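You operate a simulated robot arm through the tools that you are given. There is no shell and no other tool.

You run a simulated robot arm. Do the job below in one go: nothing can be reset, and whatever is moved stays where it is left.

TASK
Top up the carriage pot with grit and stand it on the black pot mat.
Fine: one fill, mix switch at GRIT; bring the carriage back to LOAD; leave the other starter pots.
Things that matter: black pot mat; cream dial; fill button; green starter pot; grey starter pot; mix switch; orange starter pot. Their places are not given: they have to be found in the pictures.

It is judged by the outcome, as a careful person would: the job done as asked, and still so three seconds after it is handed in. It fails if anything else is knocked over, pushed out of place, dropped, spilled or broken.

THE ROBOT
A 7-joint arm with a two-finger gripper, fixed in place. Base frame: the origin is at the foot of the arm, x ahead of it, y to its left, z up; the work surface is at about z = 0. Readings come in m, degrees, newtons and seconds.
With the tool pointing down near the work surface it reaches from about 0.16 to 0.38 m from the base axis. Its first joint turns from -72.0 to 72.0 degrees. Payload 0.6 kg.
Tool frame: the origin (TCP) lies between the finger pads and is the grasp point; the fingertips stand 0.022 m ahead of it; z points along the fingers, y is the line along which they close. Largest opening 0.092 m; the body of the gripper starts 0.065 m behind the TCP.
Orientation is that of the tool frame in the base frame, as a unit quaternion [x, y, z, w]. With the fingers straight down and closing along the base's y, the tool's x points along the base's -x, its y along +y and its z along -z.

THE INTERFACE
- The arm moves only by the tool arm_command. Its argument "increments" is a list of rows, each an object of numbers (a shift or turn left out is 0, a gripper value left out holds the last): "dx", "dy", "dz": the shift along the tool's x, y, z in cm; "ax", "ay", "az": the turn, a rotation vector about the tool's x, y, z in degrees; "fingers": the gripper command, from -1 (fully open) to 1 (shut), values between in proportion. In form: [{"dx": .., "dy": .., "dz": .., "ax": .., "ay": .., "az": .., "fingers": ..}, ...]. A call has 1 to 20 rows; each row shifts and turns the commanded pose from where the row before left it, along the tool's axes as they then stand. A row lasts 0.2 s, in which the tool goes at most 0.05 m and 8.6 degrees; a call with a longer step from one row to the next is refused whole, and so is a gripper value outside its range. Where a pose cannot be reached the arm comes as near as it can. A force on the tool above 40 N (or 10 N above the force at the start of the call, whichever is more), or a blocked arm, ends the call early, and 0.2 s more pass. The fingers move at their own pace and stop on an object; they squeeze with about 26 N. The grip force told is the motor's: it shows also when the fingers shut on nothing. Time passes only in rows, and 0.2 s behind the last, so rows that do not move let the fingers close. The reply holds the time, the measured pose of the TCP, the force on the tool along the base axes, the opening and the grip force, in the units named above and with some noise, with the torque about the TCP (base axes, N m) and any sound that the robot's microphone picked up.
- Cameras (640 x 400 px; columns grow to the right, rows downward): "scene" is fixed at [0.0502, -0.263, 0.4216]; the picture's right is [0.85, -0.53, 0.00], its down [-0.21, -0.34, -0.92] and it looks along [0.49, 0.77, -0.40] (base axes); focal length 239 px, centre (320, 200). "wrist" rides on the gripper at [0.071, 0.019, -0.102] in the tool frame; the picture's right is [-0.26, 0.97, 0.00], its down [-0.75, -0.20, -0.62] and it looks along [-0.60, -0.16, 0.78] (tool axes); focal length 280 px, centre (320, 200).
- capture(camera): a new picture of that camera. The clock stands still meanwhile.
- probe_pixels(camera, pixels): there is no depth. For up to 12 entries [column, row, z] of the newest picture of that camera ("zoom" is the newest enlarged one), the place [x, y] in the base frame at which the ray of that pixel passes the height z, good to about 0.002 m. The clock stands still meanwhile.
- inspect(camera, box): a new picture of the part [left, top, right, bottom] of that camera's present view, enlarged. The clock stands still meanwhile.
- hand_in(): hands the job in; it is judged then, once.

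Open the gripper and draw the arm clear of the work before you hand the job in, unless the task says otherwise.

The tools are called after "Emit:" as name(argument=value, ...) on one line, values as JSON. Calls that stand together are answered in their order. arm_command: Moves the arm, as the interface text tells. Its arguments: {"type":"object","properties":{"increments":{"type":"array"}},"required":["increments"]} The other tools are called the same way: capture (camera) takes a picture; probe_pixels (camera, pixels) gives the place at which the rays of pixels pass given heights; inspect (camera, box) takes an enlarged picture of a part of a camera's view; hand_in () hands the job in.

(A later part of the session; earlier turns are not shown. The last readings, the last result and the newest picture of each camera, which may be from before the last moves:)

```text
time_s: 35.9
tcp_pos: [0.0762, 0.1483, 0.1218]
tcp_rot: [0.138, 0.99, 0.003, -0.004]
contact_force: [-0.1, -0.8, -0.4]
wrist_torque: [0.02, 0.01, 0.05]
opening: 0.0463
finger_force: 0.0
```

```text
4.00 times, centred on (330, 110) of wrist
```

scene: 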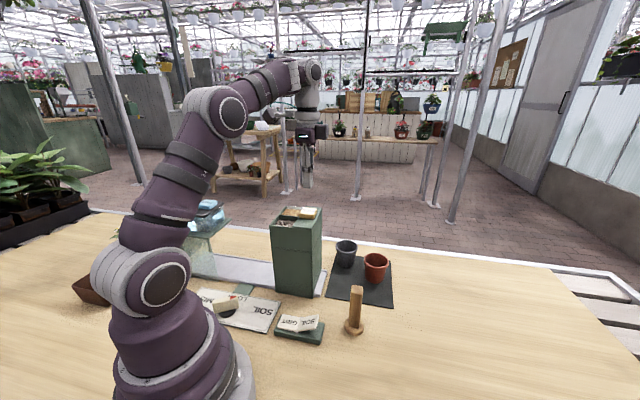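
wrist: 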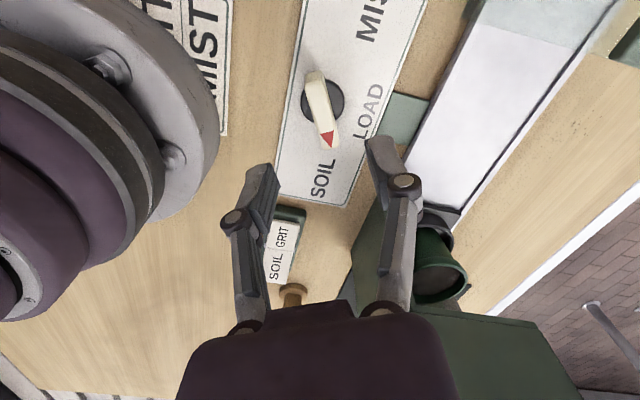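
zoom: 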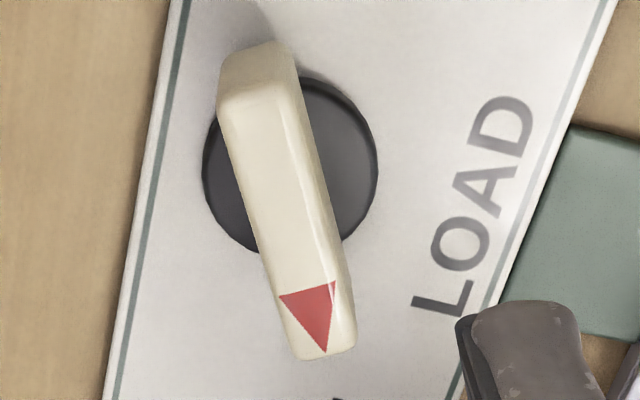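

The pot rim is partly visible at (440,280). I'll enlarge it to check its filling before turning back.

Emit:
inspect(camera="wrist", box=[390, 210, 500, 320])

Emit:
probe_pixels(camera="wrist", pixels=[[322, 103, 0.012], [315, 78, 0.04], [328, 148, 0.04], [320, 108, 0.04]])

```text
3.64 times, centred on (445, 265) of wrist
```

zoom: 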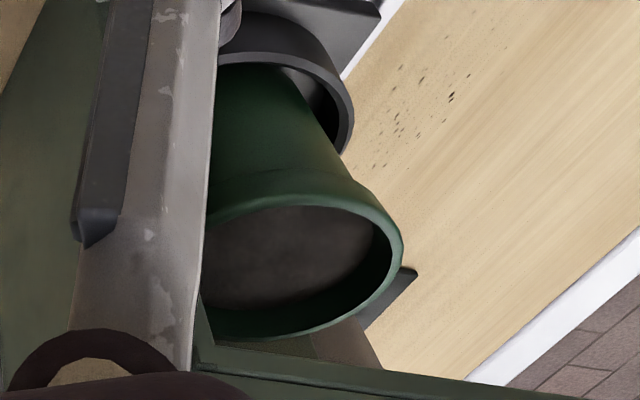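

```text
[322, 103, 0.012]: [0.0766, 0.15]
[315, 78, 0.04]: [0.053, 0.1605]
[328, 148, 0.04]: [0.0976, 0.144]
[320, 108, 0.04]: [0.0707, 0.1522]
```

The contents look greyer now, but in shade. I'll shift 1.6 mm onto the dial axis, descend, and grip the handle.

Emit:
arm_command(increments=[{"dy": 0.16, "dz": 2}, {"dz": 2}, {"dz": 2}, {"dz": 1.3}, {"dz": 1}, {}, {"fingers": 1}, {}, {}, {}])

```text
time_s: 38.1
tcp_pos: [0.0756, 0.1499, 0.0386]
tcp_rot: [0.137, 0.991, -0.001, -0.004]
contact_force: [-11.1, -31.4, 0.0]
wrist_torque: [-0.72, -0.24, 0.33]
opening: 0.0129
finger_force: 28.2
```

Gripped, with 33 N of load along tool -y; I'll shift the command 2 mm that way before turning.

Emit:
arm_command(increments=[{"dy": -0.1}, {"dy": -0.08}, {}])

```text
time_s: 38.9
tcp_pos: [0.076, 0.1503, 0.0389]
tcp_rot: [0.137, 0.991, 0.003, -0.004]
contact_force: [-11.8, -25.7, 9.2]
wrist_torque: [-0.45, 0.37, 0.3]
opening: 0.0129
finger_force: 28.1
```

The load fell a little; another 1 mm, then I start turning counter-clockwise (-az).

Emit:
arm_command(increments=[{"dy": -0.1}, {"az": -4}, {"az": -4}, {}])

```text
time_s: 39.9
tcp_pos: [0.0765, 0.1508, 0.0387]
tcp_rot: [0.067, 0.998, 0.003, -0.004]
contact_force: [-10.8, -9.8, -10.1]
wrist_torque: [-0.13, 0.68, -0.06]
opening: 0.013
finger_force: 28.4
```

The load is down to about 15 N. I'll go on turning with small relief.

Emit:
arm_command(increments=[{"dx": 0.05, "dy": -0.05}, {"az": -4}, {"az": -4}, {"az": -4}, {"az": -4}])

```text
time_s: 41.1
tcp_pos: [0.0756, 0.1507, 0.0401]
tcp_rot: [-0.072, 0.997, 0.003, -0.001]
contact_force: [7.5, -6.8, 5.9]
wrist_torque: [-0.24, 0.44, -0.04]
opening: 0.0131
finger_force: 28.2
```

Loads stay small (about 10 N); yaw is now about -8°. I'll continue.

Emit:
arm_command(increments=[{"az": -4}, {"az": -4}, {"az": -4}, {"az": -4}])

```text
time_s: 42.1
tcp_pos: [0.0771, 0.1499, 0.0387]
tcp_rot: [-0.21, 0.978, 0.003, -0.002]
contact_force: [20.4, -14.2, 0.4]
wrist_torque: [-0.55, 0.17, -0.07]
opening: 0.0129
finger_force: 27.9
```

Yaw is about -24°, with the load mainly along tool -y. I'll relieve and go on to about -41°.

Emit:
arm_command(increments=[{"dx": -0.05, "dy": -0.1}, {"az": -4}, {"az": -4}, {"az": -4}, {"az": -4}])

Emit:
capture(camera="wrist")

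Emit:
inspect(camera="scene", box=[180, 230, 340, 330])

```text
time_s: 43.3
tcp_pos: [0.0759, 0.1486, 0.0379]
tcp_rot: [-0.344, 0.939, 0.002, -0.001]
contact_force: [18.1, -16.2, -23.5]
wrist_torque: [-0.3, -0.35, -0.1]
opening: 0.013
finger_force: 27.8
```

```text
taken
```

wrist: 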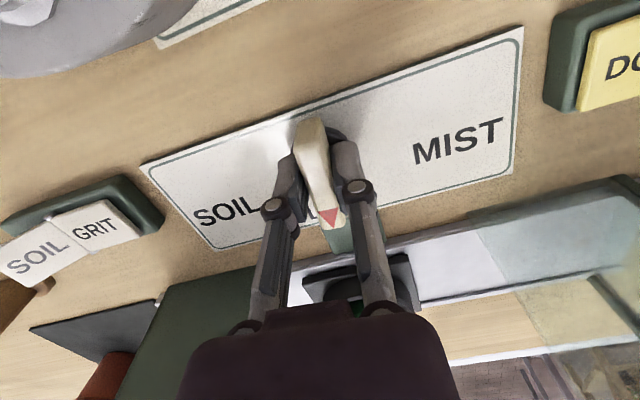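

```text
4.00 times, centred on (260, 280) of scene
```

zoom: 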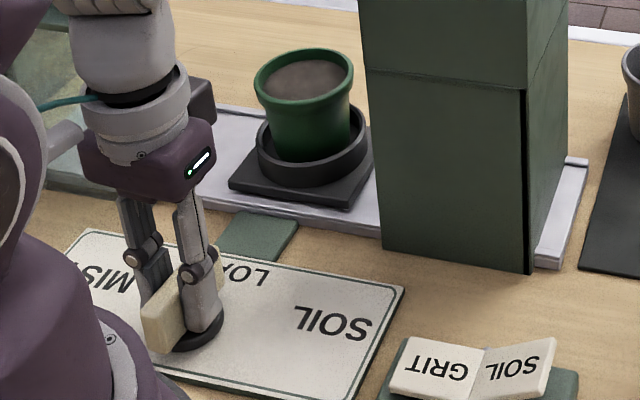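

The pot now shows a fuller grey grit surface. The yaw is -40°, so 5° more is needed; I'll relieve and finish.

Emit:
arm_command(increments=[{"dy": -0.12, "dz": 0.06}, {"az": -2.5}, {"az": -2.4}, {}])

Emit:
inspect(camera="scene", box=[180, 240, 340, 340])

```text
time_s: 44.3
tcp_pos: [0.0772, 0.1476, 0.0381]
tcp_rot: [-0.384, 0.923, 0.004, -0.002]
contact_force: [3.1, -11.0, 23.2]
wrist_torque: [-0.21, -0.09, -0.03]
opening: 0.013
finger_force: 28.3
```

```text
4.00 times, centred on (260, 290) of scene
```

zoom: 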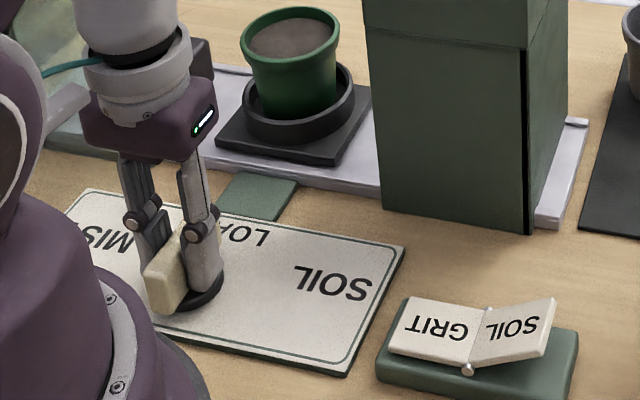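

The carriage is back exactly where it began (left corner at zoom (216,143)). I'll release the handle and rise.

Emit:
arm_command(increments=[{"fingers": 0.2}, {}, {}, {"dz": -1}, {"dz": -2}, {"dz": -3}, {"dz": -4}, {"dz": -4}, {"dz": -4}, {"dz": -3}, {}])

Emit:
capture(camera="wrist")

Emit:
inspect(camera="scene", box=[180, 230, 340, 330])

```text
time_s: 46.7
tcp_pos: [0.078, 0.1467, 0.2483]
tcp_rot: [-0.383, 0.924, 0.004, 0.0]
contact_force: [-0.3, -0.2, -0.4]
wrist_torque: [-0.02, 0.0, 0.03]
opening: 0.0368
finger_force: 0.1
```

```text
taken
```

wrist: 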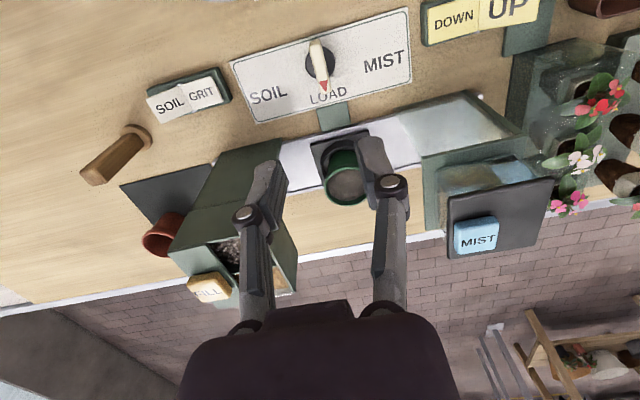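

```text
4.00 times, centred on (260, 280) of scene
```

zoom: 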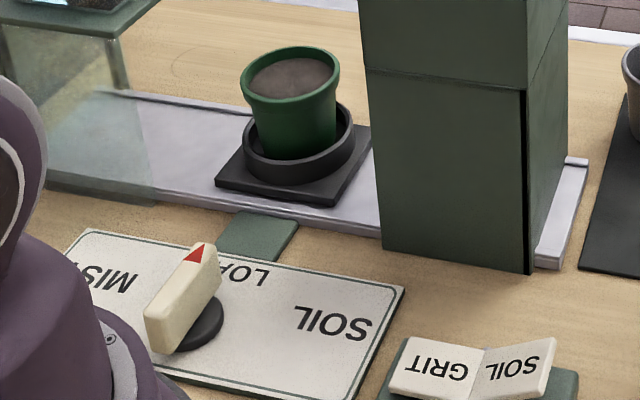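

The dial points at LOAD and the pot is back at LOAD with its fill. Now I'll locate the pot rim precisely by enlarging the wrist view.

Emit:
inspect(camera="wrist", box=[290, 110, 430, 220])

Emit:
probe_pixels(camera="scene", pixels=[[252.5, 248.7, 0.07], [252.5, 248.7, 0.08], [252.5, 248.7, 0.09], [240, 249.5, 0.08], [265.2, 248.7, 0.08], [252.5, 255.7, 0.08], [234, 276.5, 0.015], [252, 281.5, 0.015], [272.7, 261.5, 0.015], [254, 268, 0.02]])

```text
3.64 times, centred on (360, 165) of wrist
```

zoom: 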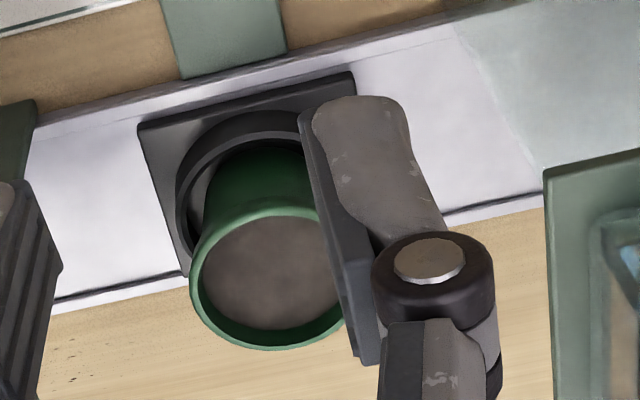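

```text
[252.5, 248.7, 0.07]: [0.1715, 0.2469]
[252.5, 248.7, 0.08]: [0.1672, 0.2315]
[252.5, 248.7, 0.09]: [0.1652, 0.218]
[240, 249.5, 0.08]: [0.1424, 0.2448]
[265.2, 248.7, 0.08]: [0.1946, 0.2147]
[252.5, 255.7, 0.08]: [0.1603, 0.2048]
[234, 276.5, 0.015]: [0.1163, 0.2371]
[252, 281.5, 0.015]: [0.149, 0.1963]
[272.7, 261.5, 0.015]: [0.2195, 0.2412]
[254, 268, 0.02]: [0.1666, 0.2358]
```

I'll probe the rim in the wrist view at several heights to match with the scene.

Emit:
probe_pixels(camera="wrist", pixels=[[345.7, 186.2, 0.07], [345.7, 186.2, 0.08], [345.7, 186.2, 0.09], [324.3, 184.2, 0.08], [344, 206.2, 0.08], [344, 166.4, 0.08], [311, 144, 0.015], [324, 185, 0.015], [368.5, 130, 0.015]])

```text
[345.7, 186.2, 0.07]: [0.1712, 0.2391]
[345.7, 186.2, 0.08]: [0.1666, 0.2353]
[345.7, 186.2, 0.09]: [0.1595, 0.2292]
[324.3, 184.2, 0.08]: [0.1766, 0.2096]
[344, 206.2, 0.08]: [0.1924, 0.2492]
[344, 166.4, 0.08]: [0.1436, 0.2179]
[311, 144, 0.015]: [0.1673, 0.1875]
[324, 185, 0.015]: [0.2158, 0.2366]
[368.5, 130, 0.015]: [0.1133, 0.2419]
```

The rim centre comes to (0.167,0.234), z≈0.08, diameter ≈0.06. I plan to grip it with the fingers along the rail (current yaw), so I'll check the clearance to the mister and dispenser, and locate the other pots.

Emit:
probe_pixels(camera="scene", pixels=[[218.75, 281, 0.0], [212.5, 252.5, 0.0], [346.75, 246, 0.05], [346.75, 246, 0.06], [346.75, 246, 0.07], [376.25, 260, 0.05], [376.25, 260, 0.06], [376.25, 260, 0.07], [346, 267, 0.003], [374.5, 282, 0.003]])

Emit:
capture(camera="scene")

Emit:
inspect(camera="scene", box=[150, 180, 310, 300])

Emit:
inspect(camera="wrist", box=[340, 80, 580, 270])

```text
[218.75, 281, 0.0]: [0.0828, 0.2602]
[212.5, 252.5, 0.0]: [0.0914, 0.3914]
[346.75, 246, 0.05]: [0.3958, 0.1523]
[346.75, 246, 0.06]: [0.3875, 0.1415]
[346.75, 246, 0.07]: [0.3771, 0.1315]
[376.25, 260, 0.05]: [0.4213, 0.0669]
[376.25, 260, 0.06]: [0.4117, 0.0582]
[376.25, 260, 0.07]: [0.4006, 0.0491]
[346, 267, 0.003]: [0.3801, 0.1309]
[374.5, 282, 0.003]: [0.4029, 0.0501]
```

```text
taken
```

scene: 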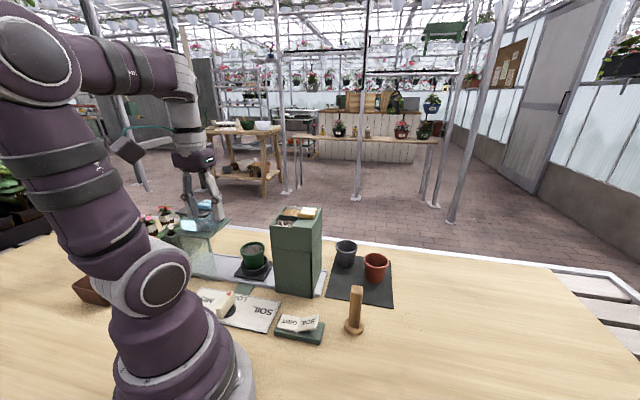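

```text
3.33 times, centred on (230, 240) of scene
```

zoom: 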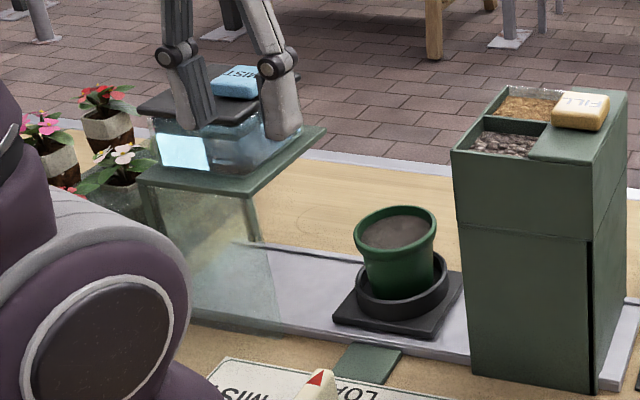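

```text
2.11 times, centred on (460, 175) of wrist
```

zoom: 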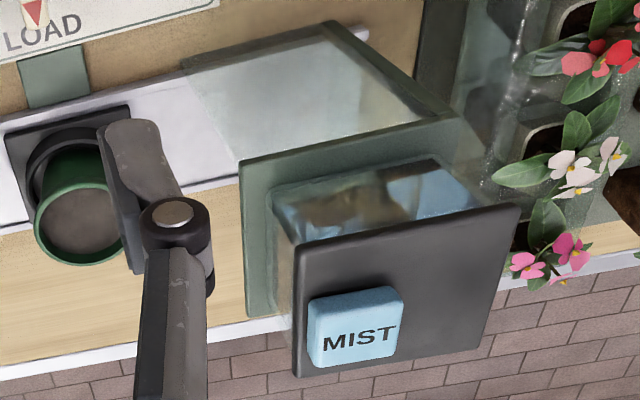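

The mister's near face lies at s≈-0.125 along the rail and the dispenser's at +0.027, so the fingers along the rail (±0.05 about s=-0.047) fit. I'll open to 0.08 and move above the pot.

Emit:
arm_command(increments=[{"dx": -3.1, "fingers": -0.74}, {"dx": -3.1}, {"dx": -3.1}, {"dx": -3.13, "dy": -0.16}, {}, {"dz": 3}, {"dz": 3}, {"dz": 2}, {}])

Emit:
capture(camera="wrist")

Emit:
inspect(camera="scene", box=[170, 180, 330, 300])

```text
time_s: 48.7
tcp_pos: [0.1662, 0.2339, 0.1683]
tcp_rot: [-0.384, 0.924, 0.005, -0.001]
contact_force: [0.4, 0.0, 0.2]
wrist_torque: [0.02, 0.02, 0.01]
opening: 0.0801
finger_force: 0.1
```

```text
taken
```

wrist: 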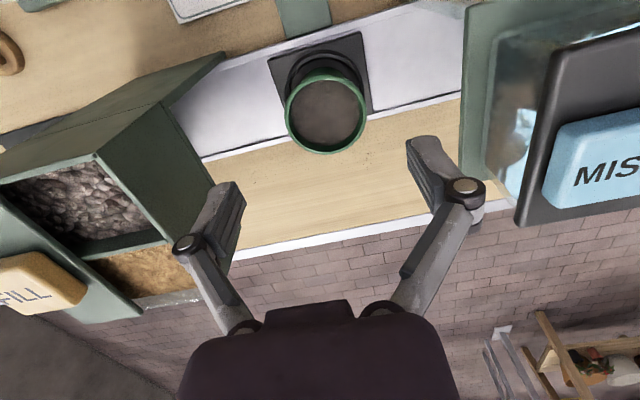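

```text
3.33 times, centred on (250, 240) of scene
```

zoom: 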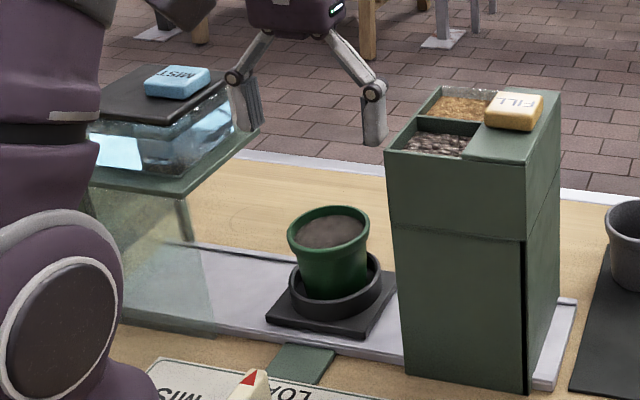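

The rim is at (325,113) in this view. I'll probe for a refined centre.

Emit:
inspect(camera="wrist", box=[260, 50, 400, 165])

Emit:
probe_pixels(camera="wrist", pixels=[[325.5, 113, 0.07], [325.5, 113, 0.08], [325.5, 113, 0.09], [284, 115, 0.08], [367, 105, 0.08], [325, 73, 0.08], [325, 154, 0.08]])

```text
3.48 times, centred on (330, 108) of wrist
```

zoom: 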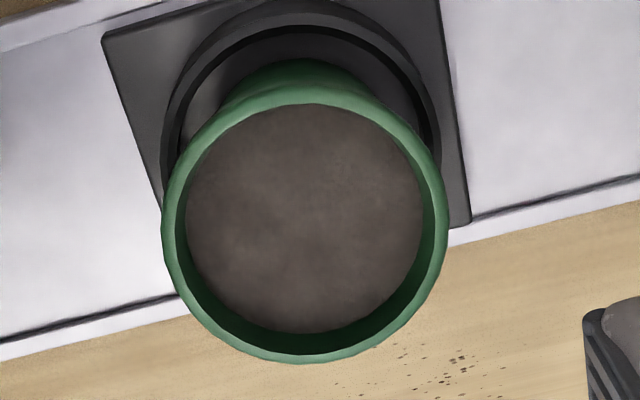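

```text
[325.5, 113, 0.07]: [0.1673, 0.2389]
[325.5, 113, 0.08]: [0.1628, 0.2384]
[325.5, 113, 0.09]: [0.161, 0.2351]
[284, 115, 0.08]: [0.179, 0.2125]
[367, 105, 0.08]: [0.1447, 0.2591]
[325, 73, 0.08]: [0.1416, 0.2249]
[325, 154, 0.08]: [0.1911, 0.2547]
```

The rim centre is about (0.166,0.237), z≈0.077. I'll shift 3 mm, descend to TCP z≈0.068 (tips above the saucer ring), and check before closing.

Emit:
arm_command(increments=[{"dx": -0.2, "dy": 0.2}, {"dz": 2}, {"dz": 2}, {"dz": 2}, {"dz": 1.5}, {"dz": 1.5}, {"dz": 1}, {}])

Emit:
capture(camera="wrist")

Emit:
inspect(camera="scene", box=[200, 210, 300, 290])

```text
time_s: 50.5
tcp_pos: [0.1651, 0.2353, 0.0684]
tcp_rot: [-0.383, 0.924, 0.004, -0.001]
contact_force: [-0.1, 0.4, 0.3]
wrist_torque: [0.01, -0.01, 0.02]
opening: 0.08
finger_force: 0.0
```

```text
taken
```

wrist: 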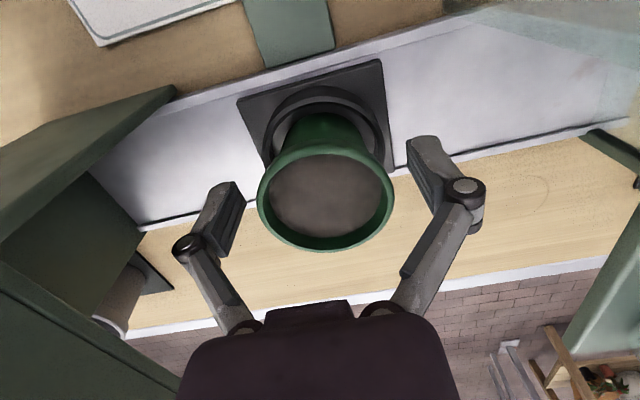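

```text
5.00 times, centred on (250, 250) of scene
```

zoom: 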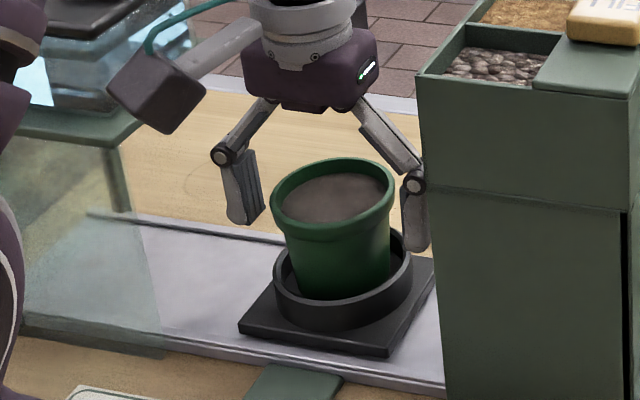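

The pot sits centred between the fingers (rim centre (325,202) vs expected (320,198)). I'll close on it.

Emit:
arm_command(increments=[{"fingers": 1}, {}, {}, {}])

Emit:
inspect(camera="scene", box=[200, 210, 300, 290])

Emit:
capture(camera="wrist")

```text
time_s: 51.5
tcp_pos: [0.1657, 0.2369, 0.0685]
tcp_rot: [-0.383, 0.924, 0.004, 0.0]
contact_force: [-1.3, -0.9, 9.7]
wrist_torque: [0.02, -0.05, 0.05]
opening: 0.0574
finger_force: 25.7
```

```text
5.00 times, centred on (250, 250) of scene
```

zoom: 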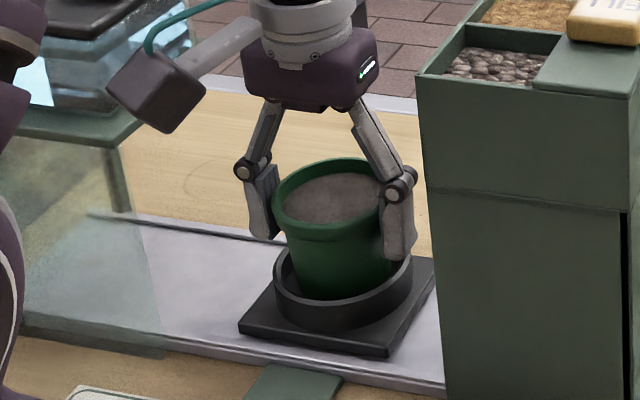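

```text
taken
```

wrist: 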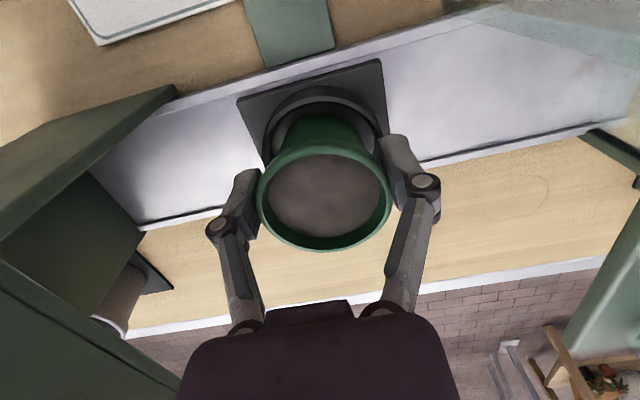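

Gripped with opening 0.0574. I'll lift slowly and check that the pot comes up level.

Emit:
arm_command(increments=[{"dz": -0.3}, {"dz": -0.5}, {"dz": -0.7}, {"dz": -1}, {"dz": -1}, {}])

Emit:
inspect(camera="scene", box=[200, 200, 300, 280])

```text
time_s: 52.9
tcp_pos: [0.1663, 0.2367, 0.1036]
tcp_rot: [-0.384, 0.923, 0.004, -0.001]
contact_force: [0.5, -0.3, -0.2]
wrist_torque: [0.05, 0.01, -0.02]
opening: 0.0575
finger_force: 26.2
```

```text
5.00 times, centred on (250, 240) of scene
```

zoom: 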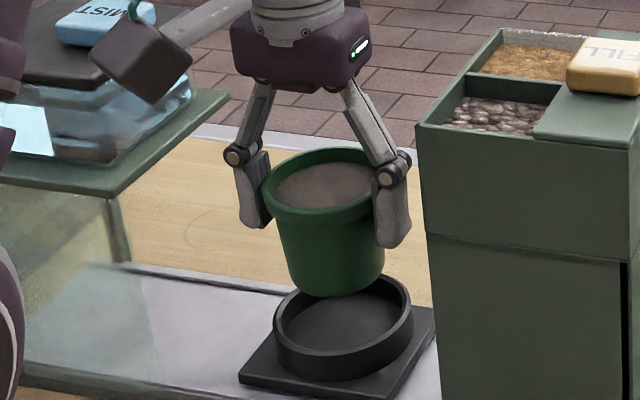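

The pot hangs level and clear of the saucer. I'll raise it well above the dispenser (TCP z≈0.28).

Emit:
arm_command(increments=[{"dz": -1}, {"dz": -1.8}, {"dz": -1.8}, {"dz": -1.8}, {"dz": -1.8}, {"dz": -1.8}, {"dz": -1.8}, {"dz": -1.8}, {"dz": -1.8}, {"dz": -1.4}, {"dz": -0.7}, {}])

Emit:
capture(camera="scene")

Emit:
capture(camera="wrist")

```text
time_s: 55.5
tcp_pos: [0.1668, 0.2355, 0.2787]
tcp_rot: [-0.384, 0.924, 0.004, -0.002]
contact_force: [-0.4, -0.5, -0.9]
wrist_torque: [0.0, 0.01, 0.02]
opening: 0.0574
finger_force: 26.0
```

```text
taken
```

scene: 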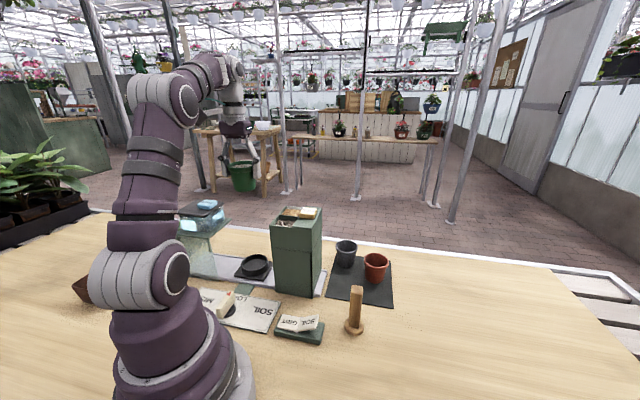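

```text
taken
```

wrist: 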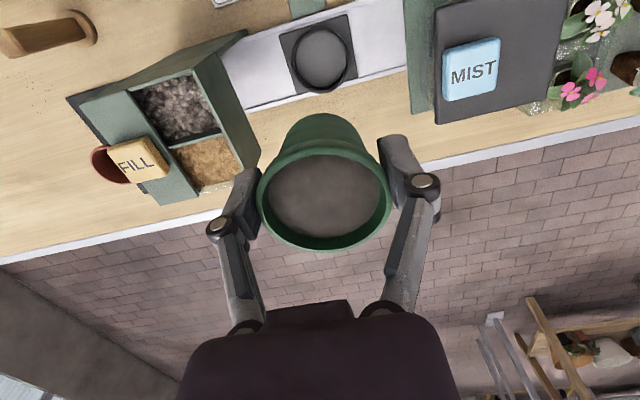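

The pot is held level at z 0.279, its bottom near 0.23, above the button top at 0.19. I'll carry it along the rail direction to above the free front part of the mat, near (0.335,0.076).

Emit:
arm_command(increments=[{"dy": -0.7}, {"dy": -1.3}, {"dy": -1.5, "dx": -0.04}, {"dy": -1.5, "dx": -0.05}, {"dy": -1.5, "dx": -0.05}, {"dy": -1.5, "dx": -0.05}, {"dy": -1.5, "dx": -0.05}, {"dy": -1.5, "dx": -0.05}, {"dy": -1.5, "dx": -0.05}, {"dy": -1.5, "dx": -0.05}, {"dy": -1.5, "dx": -0.05}, {"dy": -1.5, "dx": -0.05}, {"dy": -1.5, "dx": -0.05}, {"dy": -1.5, "dx": -0.05}, {"dy": -1.5}, {"dy": -1.1}, {"dy": -0.7}, {}])

Emit:
capture(camera="scene")

Emit:
capture(camera="wrist")

```text
time_s: 58.1
tcp_pos: [0.2955, 0.1204, 0.2758]
tcp_rot: [-0.38, 0.925, 0.005, 0.007]
contact_force: [14.8, 8.1, -31.2]
wrist_torque: [-0.06, -0.16, -0.06]
opening: 0.0569
finger_force: 26.2
stopped in row 13: the force on the tool passed its limit at 120 N (the readings are from after the stop); the commanded pose is now the measured one
```

```text
taken
```

scene: 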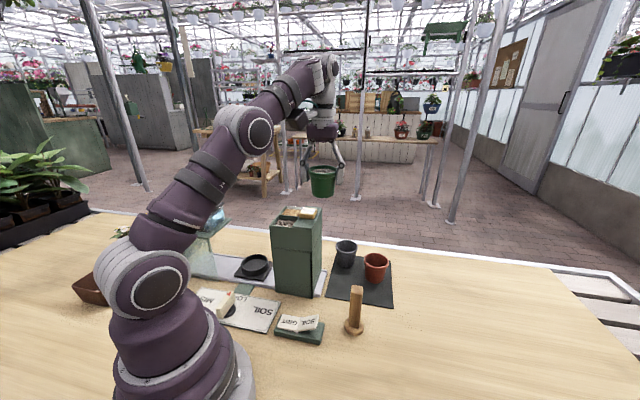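

```text
taken
```

wrist: 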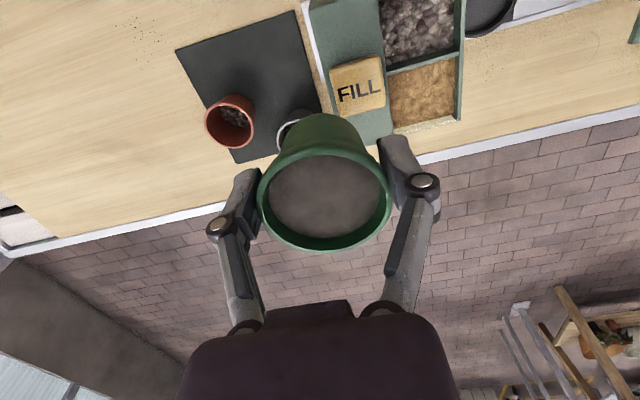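

A force stop at about 120 N happened at (0.2955,0.120,0.276), though the pot looks clear of the dispenser. I'll enlarge to see what touches.

Emit:
inspect(camera="scene", box=[230, 40, 390, 150])

Emit:
inspect(camera="scene", box=[260, 140, 400, 300])

Emit:
inspect(camera="wrist", box=[230, 0, 490, 260])

```text
3.64 times, centred on (310, 95) of scene
```

zoom: 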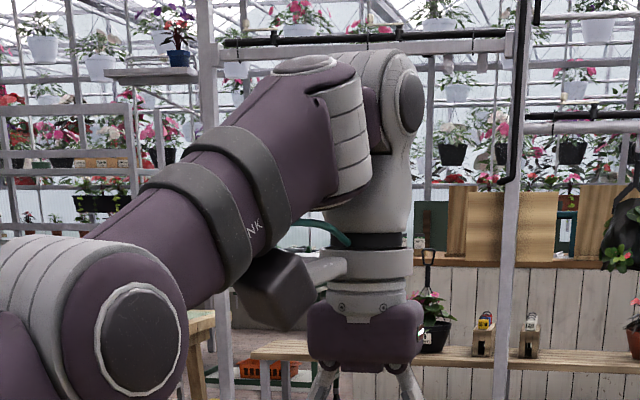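

```text
2.50 times, centred on (330, 220) of scene
```

zoom: 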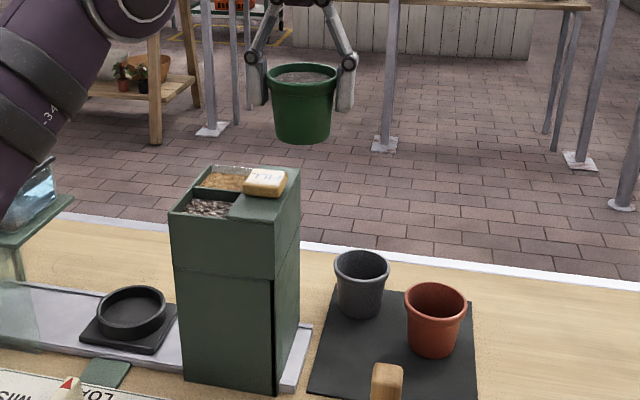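

```text
1.54 times, centred on (360, 130) of wrist
```

zoom: 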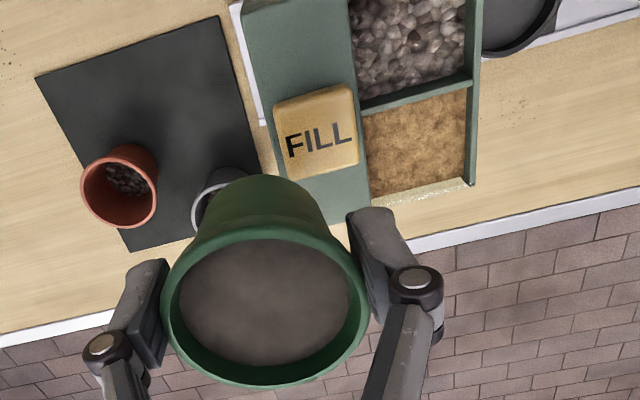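

The wrist camera block has met the forearm (zoom (270,270)); the pot, dispenser and others are untouched and the pot is level. I'll yaw the tool negatively, swinging the camera away from the forearm, starting with small steps.

Emit:
arm_command(increments=[{"az": -3}, {"az": -4}, {}])

```text
time_s: 58.4
tcp_pos: [0.2957, 0.1207, 0.2762]
tcp_rot: [-0.383, 0.924, 0.006, 0.009]
contact_force: [11.3, 0.4, -17.9]
wrist_torque: [0.49, 0.12, 0.38]
opening: 0.057
finger_force: 26.1
stopped in row 1: the force on the tool passed its limit at 61 N (the readings are from after the stop); the commanded pose is now the measured one
```

Turning raised the force, so I'll back off along the way I came first (dy +), which was free.

Emit:
arm_command(increments=[{"dy": 0.3}, {"dy": 0.6}, {"dy": 1}, {"dy": 1}, {}])

Emit:
inspect(camera="scene", box=[210, 40, 370, 150])

```text
time_s: 59.6
tcp_pos: [0.2744, 0.1421, 0.2765]
tcp_rot: [-0.382, 0.924, 0.005, 0.008]
contact_force: [-0.6, 0.4, -0.2]
wrist_torque: [0.01, -0.02, -0.01]
opening: 0.0572
finger_force: 26.0
```

```text
3.64 times, centred on (290, 95) of scene
```

zoom: 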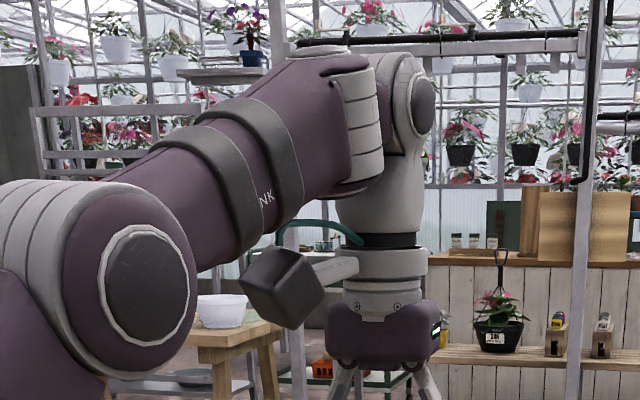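

Free of contact now. Here I'll turn the tool by -25° in small steps and watch.

Emit:
arm_command(increments=[{"az": -3}, {"az": -4}, {"az": -4}, {"az": -4}, {"az": -4}, {"az": -4}, {}])

Emit:
inspect(camera="scene", box=[210, 40, 370, 150])

```text
time_s: 61.2
tcp_pos: [0.2748, 0.1425, 0.2765]
tcp_rot: [-0.559, 0.829, 0.004, 0.009]
contact_force: [0.0, 0.8, -1.1]
wrist_torque: [0.01, 0.01, 0.0]
opening: 0.0566
finger_force: 26.1
```

```text
3.64 times, centred on (290, 95) of scene
```

zoom: 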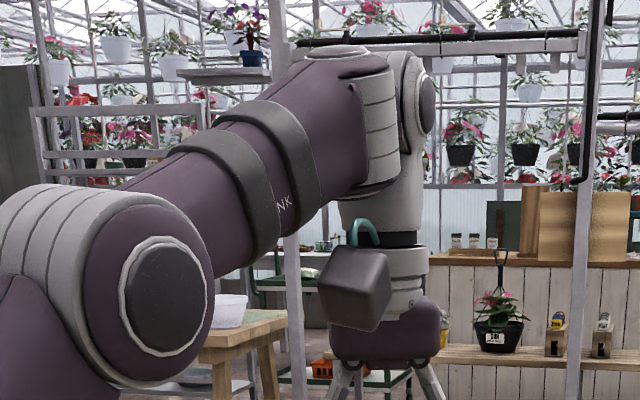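

The camera swings clear of the forearm. I'll continue to a yaw of about -110°.

Emit:
arm_command(increments=[{"az": -4}, {"az": -4.7}, {"az": -4.7}, {"az": -4.7}, {"az": -4.7}, {"az": -4.7}, {"az": -4.7}, {"az": -4.7}, {"az": -4.7}, {}])

Emit:
capture(camera="wrist")

Emit:
capture(camera="scene")

```text
time_s: 63.4
tcp_pos: [0.2741, 0.1394, 0.2776]
tcp_rot: [0.817, -0.577, -0.001, -0.011]
contact_force: [-0.5, -1.1, -0.7]
wrist_torque: [-0.03, 0.0, 0.01]
opening: 0.0571
finger_force: 25.7
```

```text
taken
```

wrist: 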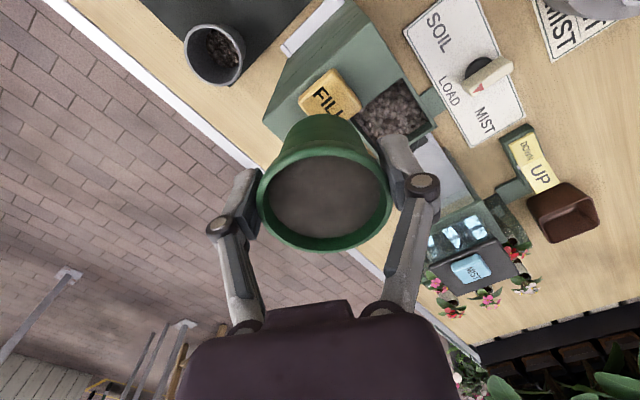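

```text
taken
```

scene: 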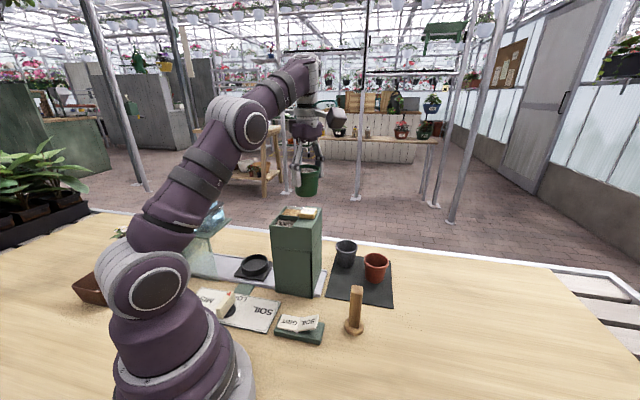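

Yaw is now about -109.5° with a residual tilt of about 1.2°, which I'll correct (ax -0.96, ay +0.81) while moving to above the target (0.327,0.0785).

Emit:
arm_command(increments=[{"ax": -0.48, "ay": 0.4}, {"ax": -0.48, "ay": 0.41}, {"dx": 0.7, "dy": -0.27}, {"dx": 1.25, "dy": -0.49}, {"dx": 1.25, "dy": -0.49}, {"dx": 1.25, "dy": -0.49}, {"dx": 1.25, "dy": -0.49}, {"dx": 1.25, "dy": -0.49}, {"dx": 0.6, "dy": -0.2}, {}])

Emit:
capture(camera="wrist")

Emit:
capture(camera="scene")

```text
time_s: 65.6
tcp_pos: [0.3035, 0.1045, 0.2779]
tcp_rot: [0.816, -0.577, 0.002, -0.002]
contact_force: [-0.1, -0.1, -1.0]
wrist_torque: [-0.02, 0.01, -0.01]
opening: 0.0569
finger_force: 26.0
out of reach, approached as far as the arm can: row 6, 7, 8, 9
```

```text
taken
```

wrist: 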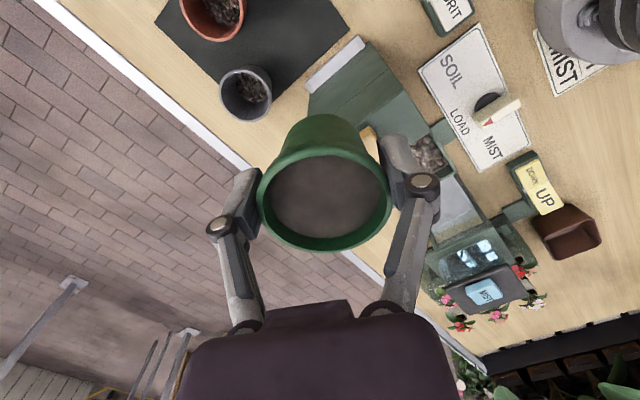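

```text
taken
```

scene: 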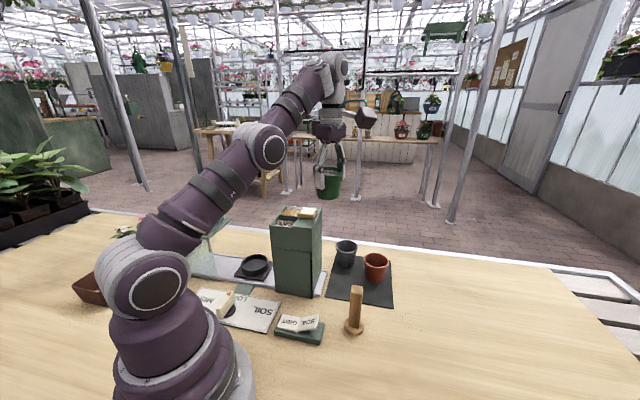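

At this height the arm stops short at (0.3035,0.1045); it needs to be lower to reach out. I'll lower 2.5 cm (pot bottom still above 0.20) and see whether it goes out to the target.

Emit:
arm_command(increments=[{"dz": 0.5}, {"dz": 0.5}, {"dz": 0.5}, {"dz": 0.5}, {"dz": 0.5}, {}])

```text
time_s: 67.0
tcp_pos: [0.3052, 0.1044, 0.2513]
tcp_rot: [0.816, -0.578, 0.001, 0.001]
contact_force: [-0.3, -0.5, -1.2]
wrist_torque: [-0.05, -0.03, 0.02]
opening: 0.0571
finger_force: 26.0
```

The commanded pose had been held at the limit; now at z 0.251 I'll move the remaining distance outward.

Emit:
arm_command(increments=[{"dx": 0.5, "dy": -0.2}, {"dx": 0.9, "dy": -0.34}, {"dx": 0.9, "dy": -0.34}, {"dx": 0.88, "dy": -0.35}, {}])

Emit:
capture(camera="wrist")

Emit:
inspect(camera="scene", box=[260, 160, 420, 320])

```text
time_s: 68.2
tcp_pos: [0.3262, 0.0792, 0.2517]
tcp_rot: [0.816, -0.578, 0.0, 0.001]
contact_force: [-0.8, 1.0, -0.5]
wrist_torque: [-0.06, -0.03, 0.01]
opening: 0.0569
finger_force: 26.1
```

```text
taken
```

wrist: 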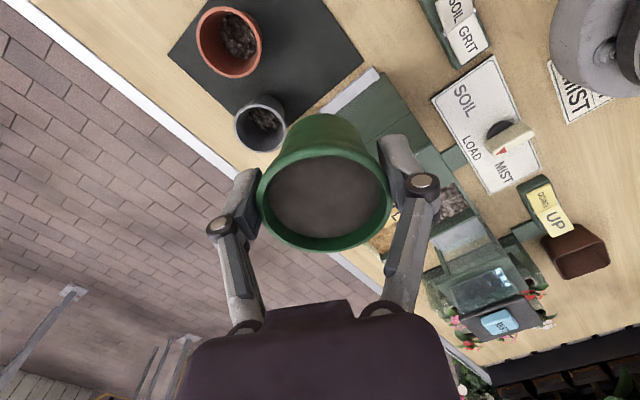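

```text
2.50 times, centred on (340, 240) of scene
```

zoom: 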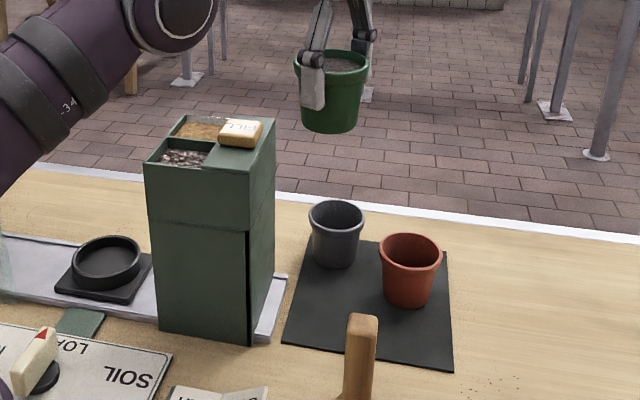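

At (0.326,0.079,0.252). This view shows the mat corner at (363,60), grey rim at (260,123) and orange rim at (229,41). I'll probe them.

Emit:
inspect(camera="wrist", box=[150, 0, 410, 170])

Emit:
probe_pixels(camera="wrist", pixels=[[363, 60, 0.003], [167, 53, 0.003], [325, 2, 0.003], [260, 123, 0.06], [229, 41, 0.06], [260, 123, 0.05], [229, 41, 0.05], [382, 68, 0.01]])

Emit:
probe_pixels(camera="scene", pixels=[[325, 296.5, 0.003], [393, 308.5, 0.003], [390, 262, 0.003], [346.5, 245.5, 0.06], [376, 259.5, 0.06]])

```text
2.35 times, centred on (280, 85) of wrist
```

zoom: 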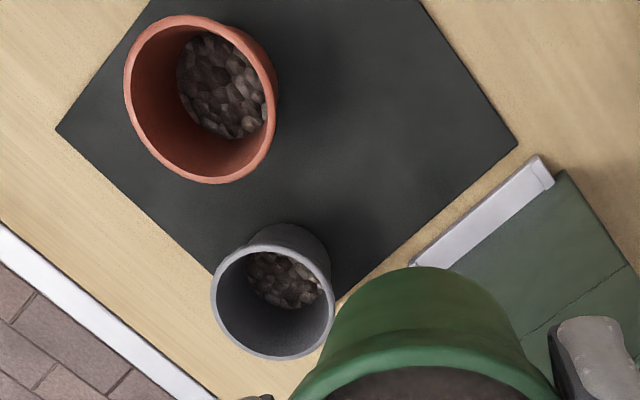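

```text
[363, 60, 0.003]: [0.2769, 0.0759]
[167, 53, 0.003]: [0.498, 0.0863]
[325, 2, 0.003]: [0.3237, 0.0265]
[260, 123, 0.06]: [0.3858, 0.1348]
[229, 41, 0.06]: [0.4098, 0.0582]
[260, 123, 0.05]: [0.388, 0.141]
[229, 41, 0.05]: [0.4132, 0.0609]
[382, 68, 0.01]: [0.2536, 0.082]
```

```text
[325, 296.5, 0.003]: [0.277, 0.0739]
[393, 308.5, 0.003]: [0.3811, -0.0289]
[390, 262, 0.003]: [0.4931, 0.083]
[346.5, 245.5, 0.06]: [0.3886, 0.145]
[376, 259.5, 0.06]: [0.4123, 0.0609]
```

Mat spans u 0.143–0.290, v 0.25–0.411 in rail-aligned axes, and the target (u 0.175, v 0.287) is about 0.086 m from both other pots. I'll descend to z≈0.08 and check.

Emit:
arm_command(increments=[{"dz": 1}, {"dz": 1.5}, {"dz": 1.5}, {"dz": 1.5}, {"dz": 1.5}, {"dz": 1.5}, {"dz": 1.5}, {"dz": 1.5}, {"dz": 1.5}, {"dz": 1.5}, {"dz": 1.2}, {"dz": 1}, {}])

Emit:
capture(camera="wrist")

Emit:
inspect(camera="scene", box=[270, 190, 420, 320])

```text
time_s: 71.0
tcp_pos: [0.3276, 0.079, 0.0836]
tcp_rot: [0.816, -0.577, 0.0, 0.002]
contact_force: [0.3, -0.2, -0.5]
wrist_torque: [-0.01, 0.02, -0.01]
opening: 0.0572
finger_force: 25.6
```

```text
taken
```

wrist: 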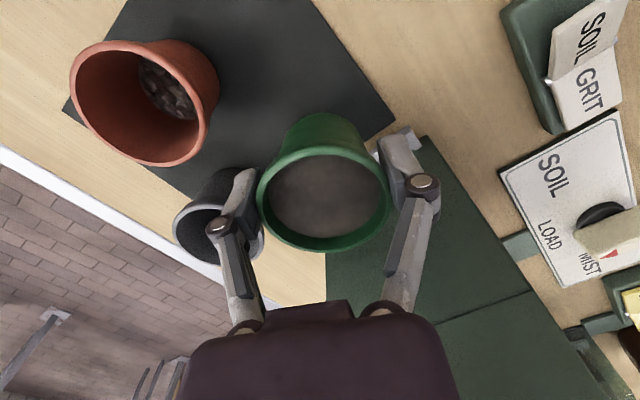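

```text
3.08 times, centred on (345, 255) of scene
```

zoom: 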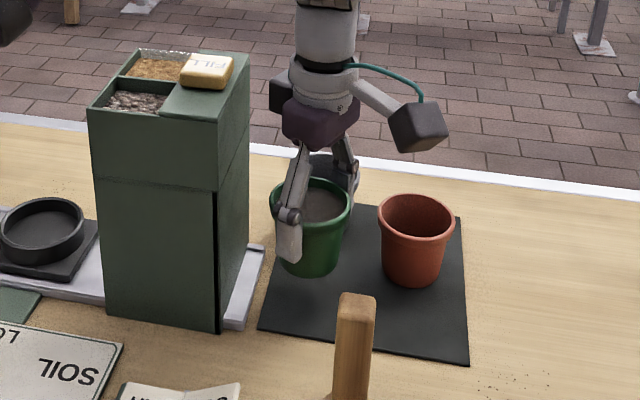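

The pot is above the mat's free corner, and the finger clears the grey pot's rim by about 2 cm. I'll lower it with small steps at the end, watching for contact.

Emit:
arm_command(increments=[{"dz": 0.8}, {"dz": 0.8}, {"dz": 0.5}, {"dz": 0.3}, {"dz": 0.2}, {}])

Emit:
inspect(camera="scene", box=[300, 210, 400, 300])

Emit:
capture(camera="wrist")

```text
time_s: 72.4
tcp_pos: [0.3272, 0.0787, 0.0588]
tcp_rot: [0.817, -0.577, 0.001, 0.001]
contact_force: [0.1, -0.3, -0.9]
wrist_torque: [-0.02, 0.06, 0.0]
opening: 0.0568
finger_force: 26.0
```

```text
4.44 times, centred on (350, 255) of scene
```

zoom: 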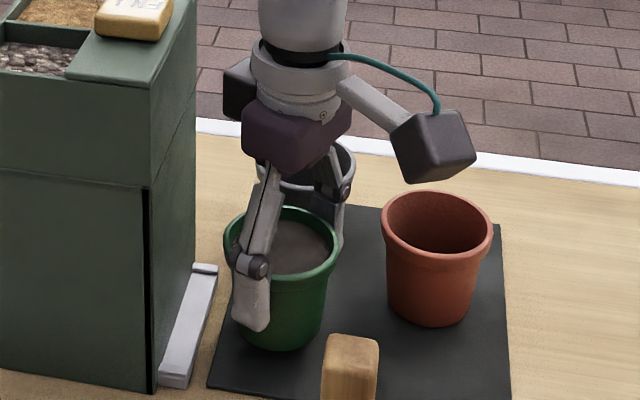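

```text
taken
```

wrist: 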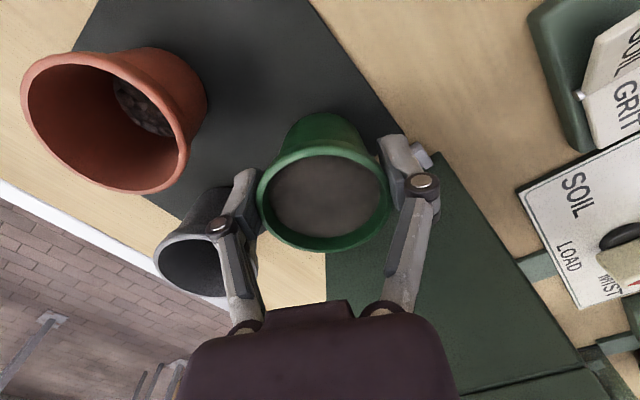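

No contact yet at z 0.059. I'll lower on in 1.5 mm steps.

Emit:
arm_command(increments=[{"dz": 0.15}, {"dz": 0.15}, {"dz": 0.15}, {}])

```text
time_s: 73.4
tcp_pos: [0.3281, 0.0781, 0.055]
tcp_rot: [0.817, -0.577, 0.0, 0.001]
contact_force: [-0.5, -0.1, 0.7]
wrist_torque: [-0.01, -0.04, -0.01]
opening: 0.0569
finger_force: 25.9
```

Emit:
arm_command(increments=[{"dz": 0.15}, {"dz": 0.1}, {}])

```text
time_s: 74.2
tcp_pos: [0.327, 0.0794, 0.0515]
tcp_rot: [0.817, -0.577, 0.0, 0.002]
contact_force: [0.0, 0.0, -1.1]
wrist_torque: [0.0, -0.01, 0.01]
opening: 0.057
finger_force: 25.9
```

Still no contact at z 0.0515. I'll go on in 1 mm steps, checking the force.

Emit:
arm_command(increments=[{"dz": 0.1}, {"dz": 0.1}, {}])

Emit:
inspect(camera="scene", box=[310, 230, 390, 300])

```text
time_s: 75.0
tcp_pos: [0.3274, 0.0785, 0.0495]
tcp_rot: [0.817, -0.577, 0.0, 0.002]
contact_force: [0.5, 0.4, -0.3]
wrist_torque: [0.0, 0.0, -0.01]
opening: 0.057
finger_force: 25.9
```

```text
5.71 times, centred on (350, 265) of scene
```

zoom: 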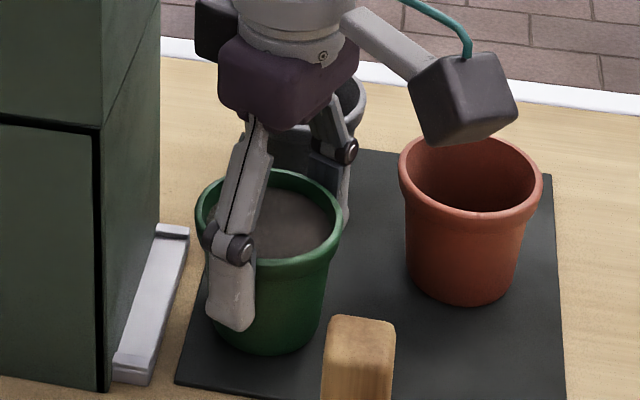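

I'll estimate the gap under the pot by probing its lowest visible edge at (340.4,292).

Emit:
probe_pixels(camera="scene", pixels=[[340.4, 292, 0.003], [340.4, 292, 0.006], [340.4, 292, 0.01], [340.4, 292, 0.015]])

```text
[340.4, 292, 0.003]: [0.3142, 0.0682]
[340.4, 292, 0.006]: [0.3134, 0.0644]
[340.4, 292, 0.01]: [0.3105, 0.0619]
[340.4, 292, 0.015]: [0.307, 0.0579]
```

The gap seems about 5 mm. I'll continue down in 1 mm steps.

Emit:
arm_command(increments=[{"dz": 0.1}, {"dz": 0.1}, {}])

Emit:
arm_command(increments=[{"dz": 0.1}, {"dz": 0.1}, {}])

```text
time_s: 75.8
tcp_pos: [0.3266, 0.0777, 0.0488]
tcp_rot: [0.817, -0.577, 0.001, 0.002]
contact_force: [1.9, -1.8, 16.2]
wrist_torque: [0.16, 0.08, 0.05]
opening: 0.0572
finger_force: 26.2
```

```text
time_s: 76.6
tcp_pos: [0.3257, 0.0785, 0.0465]
tcp_rot: [0.817, -0.577, 0.001, 0.002]
contact_force: [3.3, -4.9, 15.9]
wrist_torque: [0.04, 0.02, 0.03]
opening: 0.0568
finger_force: 26.1
```

Contact: 16 N upward, so the pot stands on the mat. I'll relieve the press by 1.5 mm and open the fingers to about 0.07.

Emit:
arm_command(increments=[{"dz": -0.15}, {}, {"fingers": -0.3}, {"fingers": -0.5}, {}, {}])

Emit:
capture(camera="wrist")

Emit:
inspect(camera="scene", box=[310, 230, 390, 300])

```text
time_s: 78.0
tcp_pos: [0.3255, 0.0785, 0.0484]
tcp_rot: [0.816, -0.578, 0.0, 0.002]
contact_force: [-0.3, -0.8, -0.2]
wrist_torque: [-0.01, 0.04, -0.01]
opening: 0.0693
finger_force: 0.0
```

```text
taken
```

wrist: 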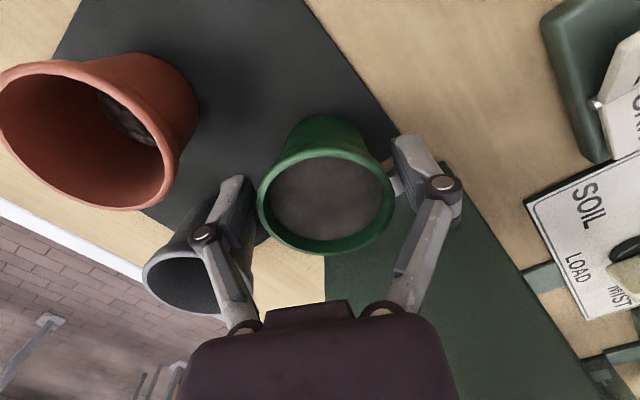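

```text
5.71 times, centred on (350, 265) of scene
```

zoom: 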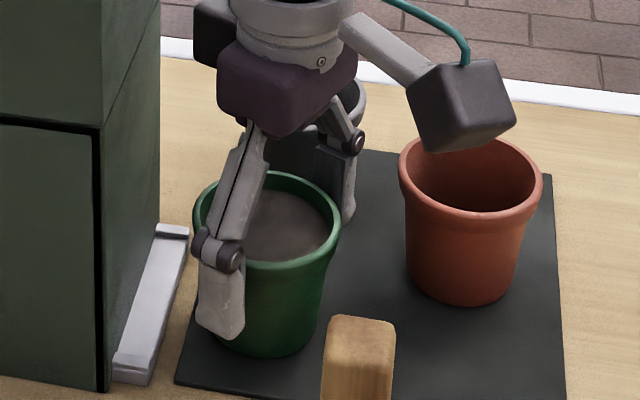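

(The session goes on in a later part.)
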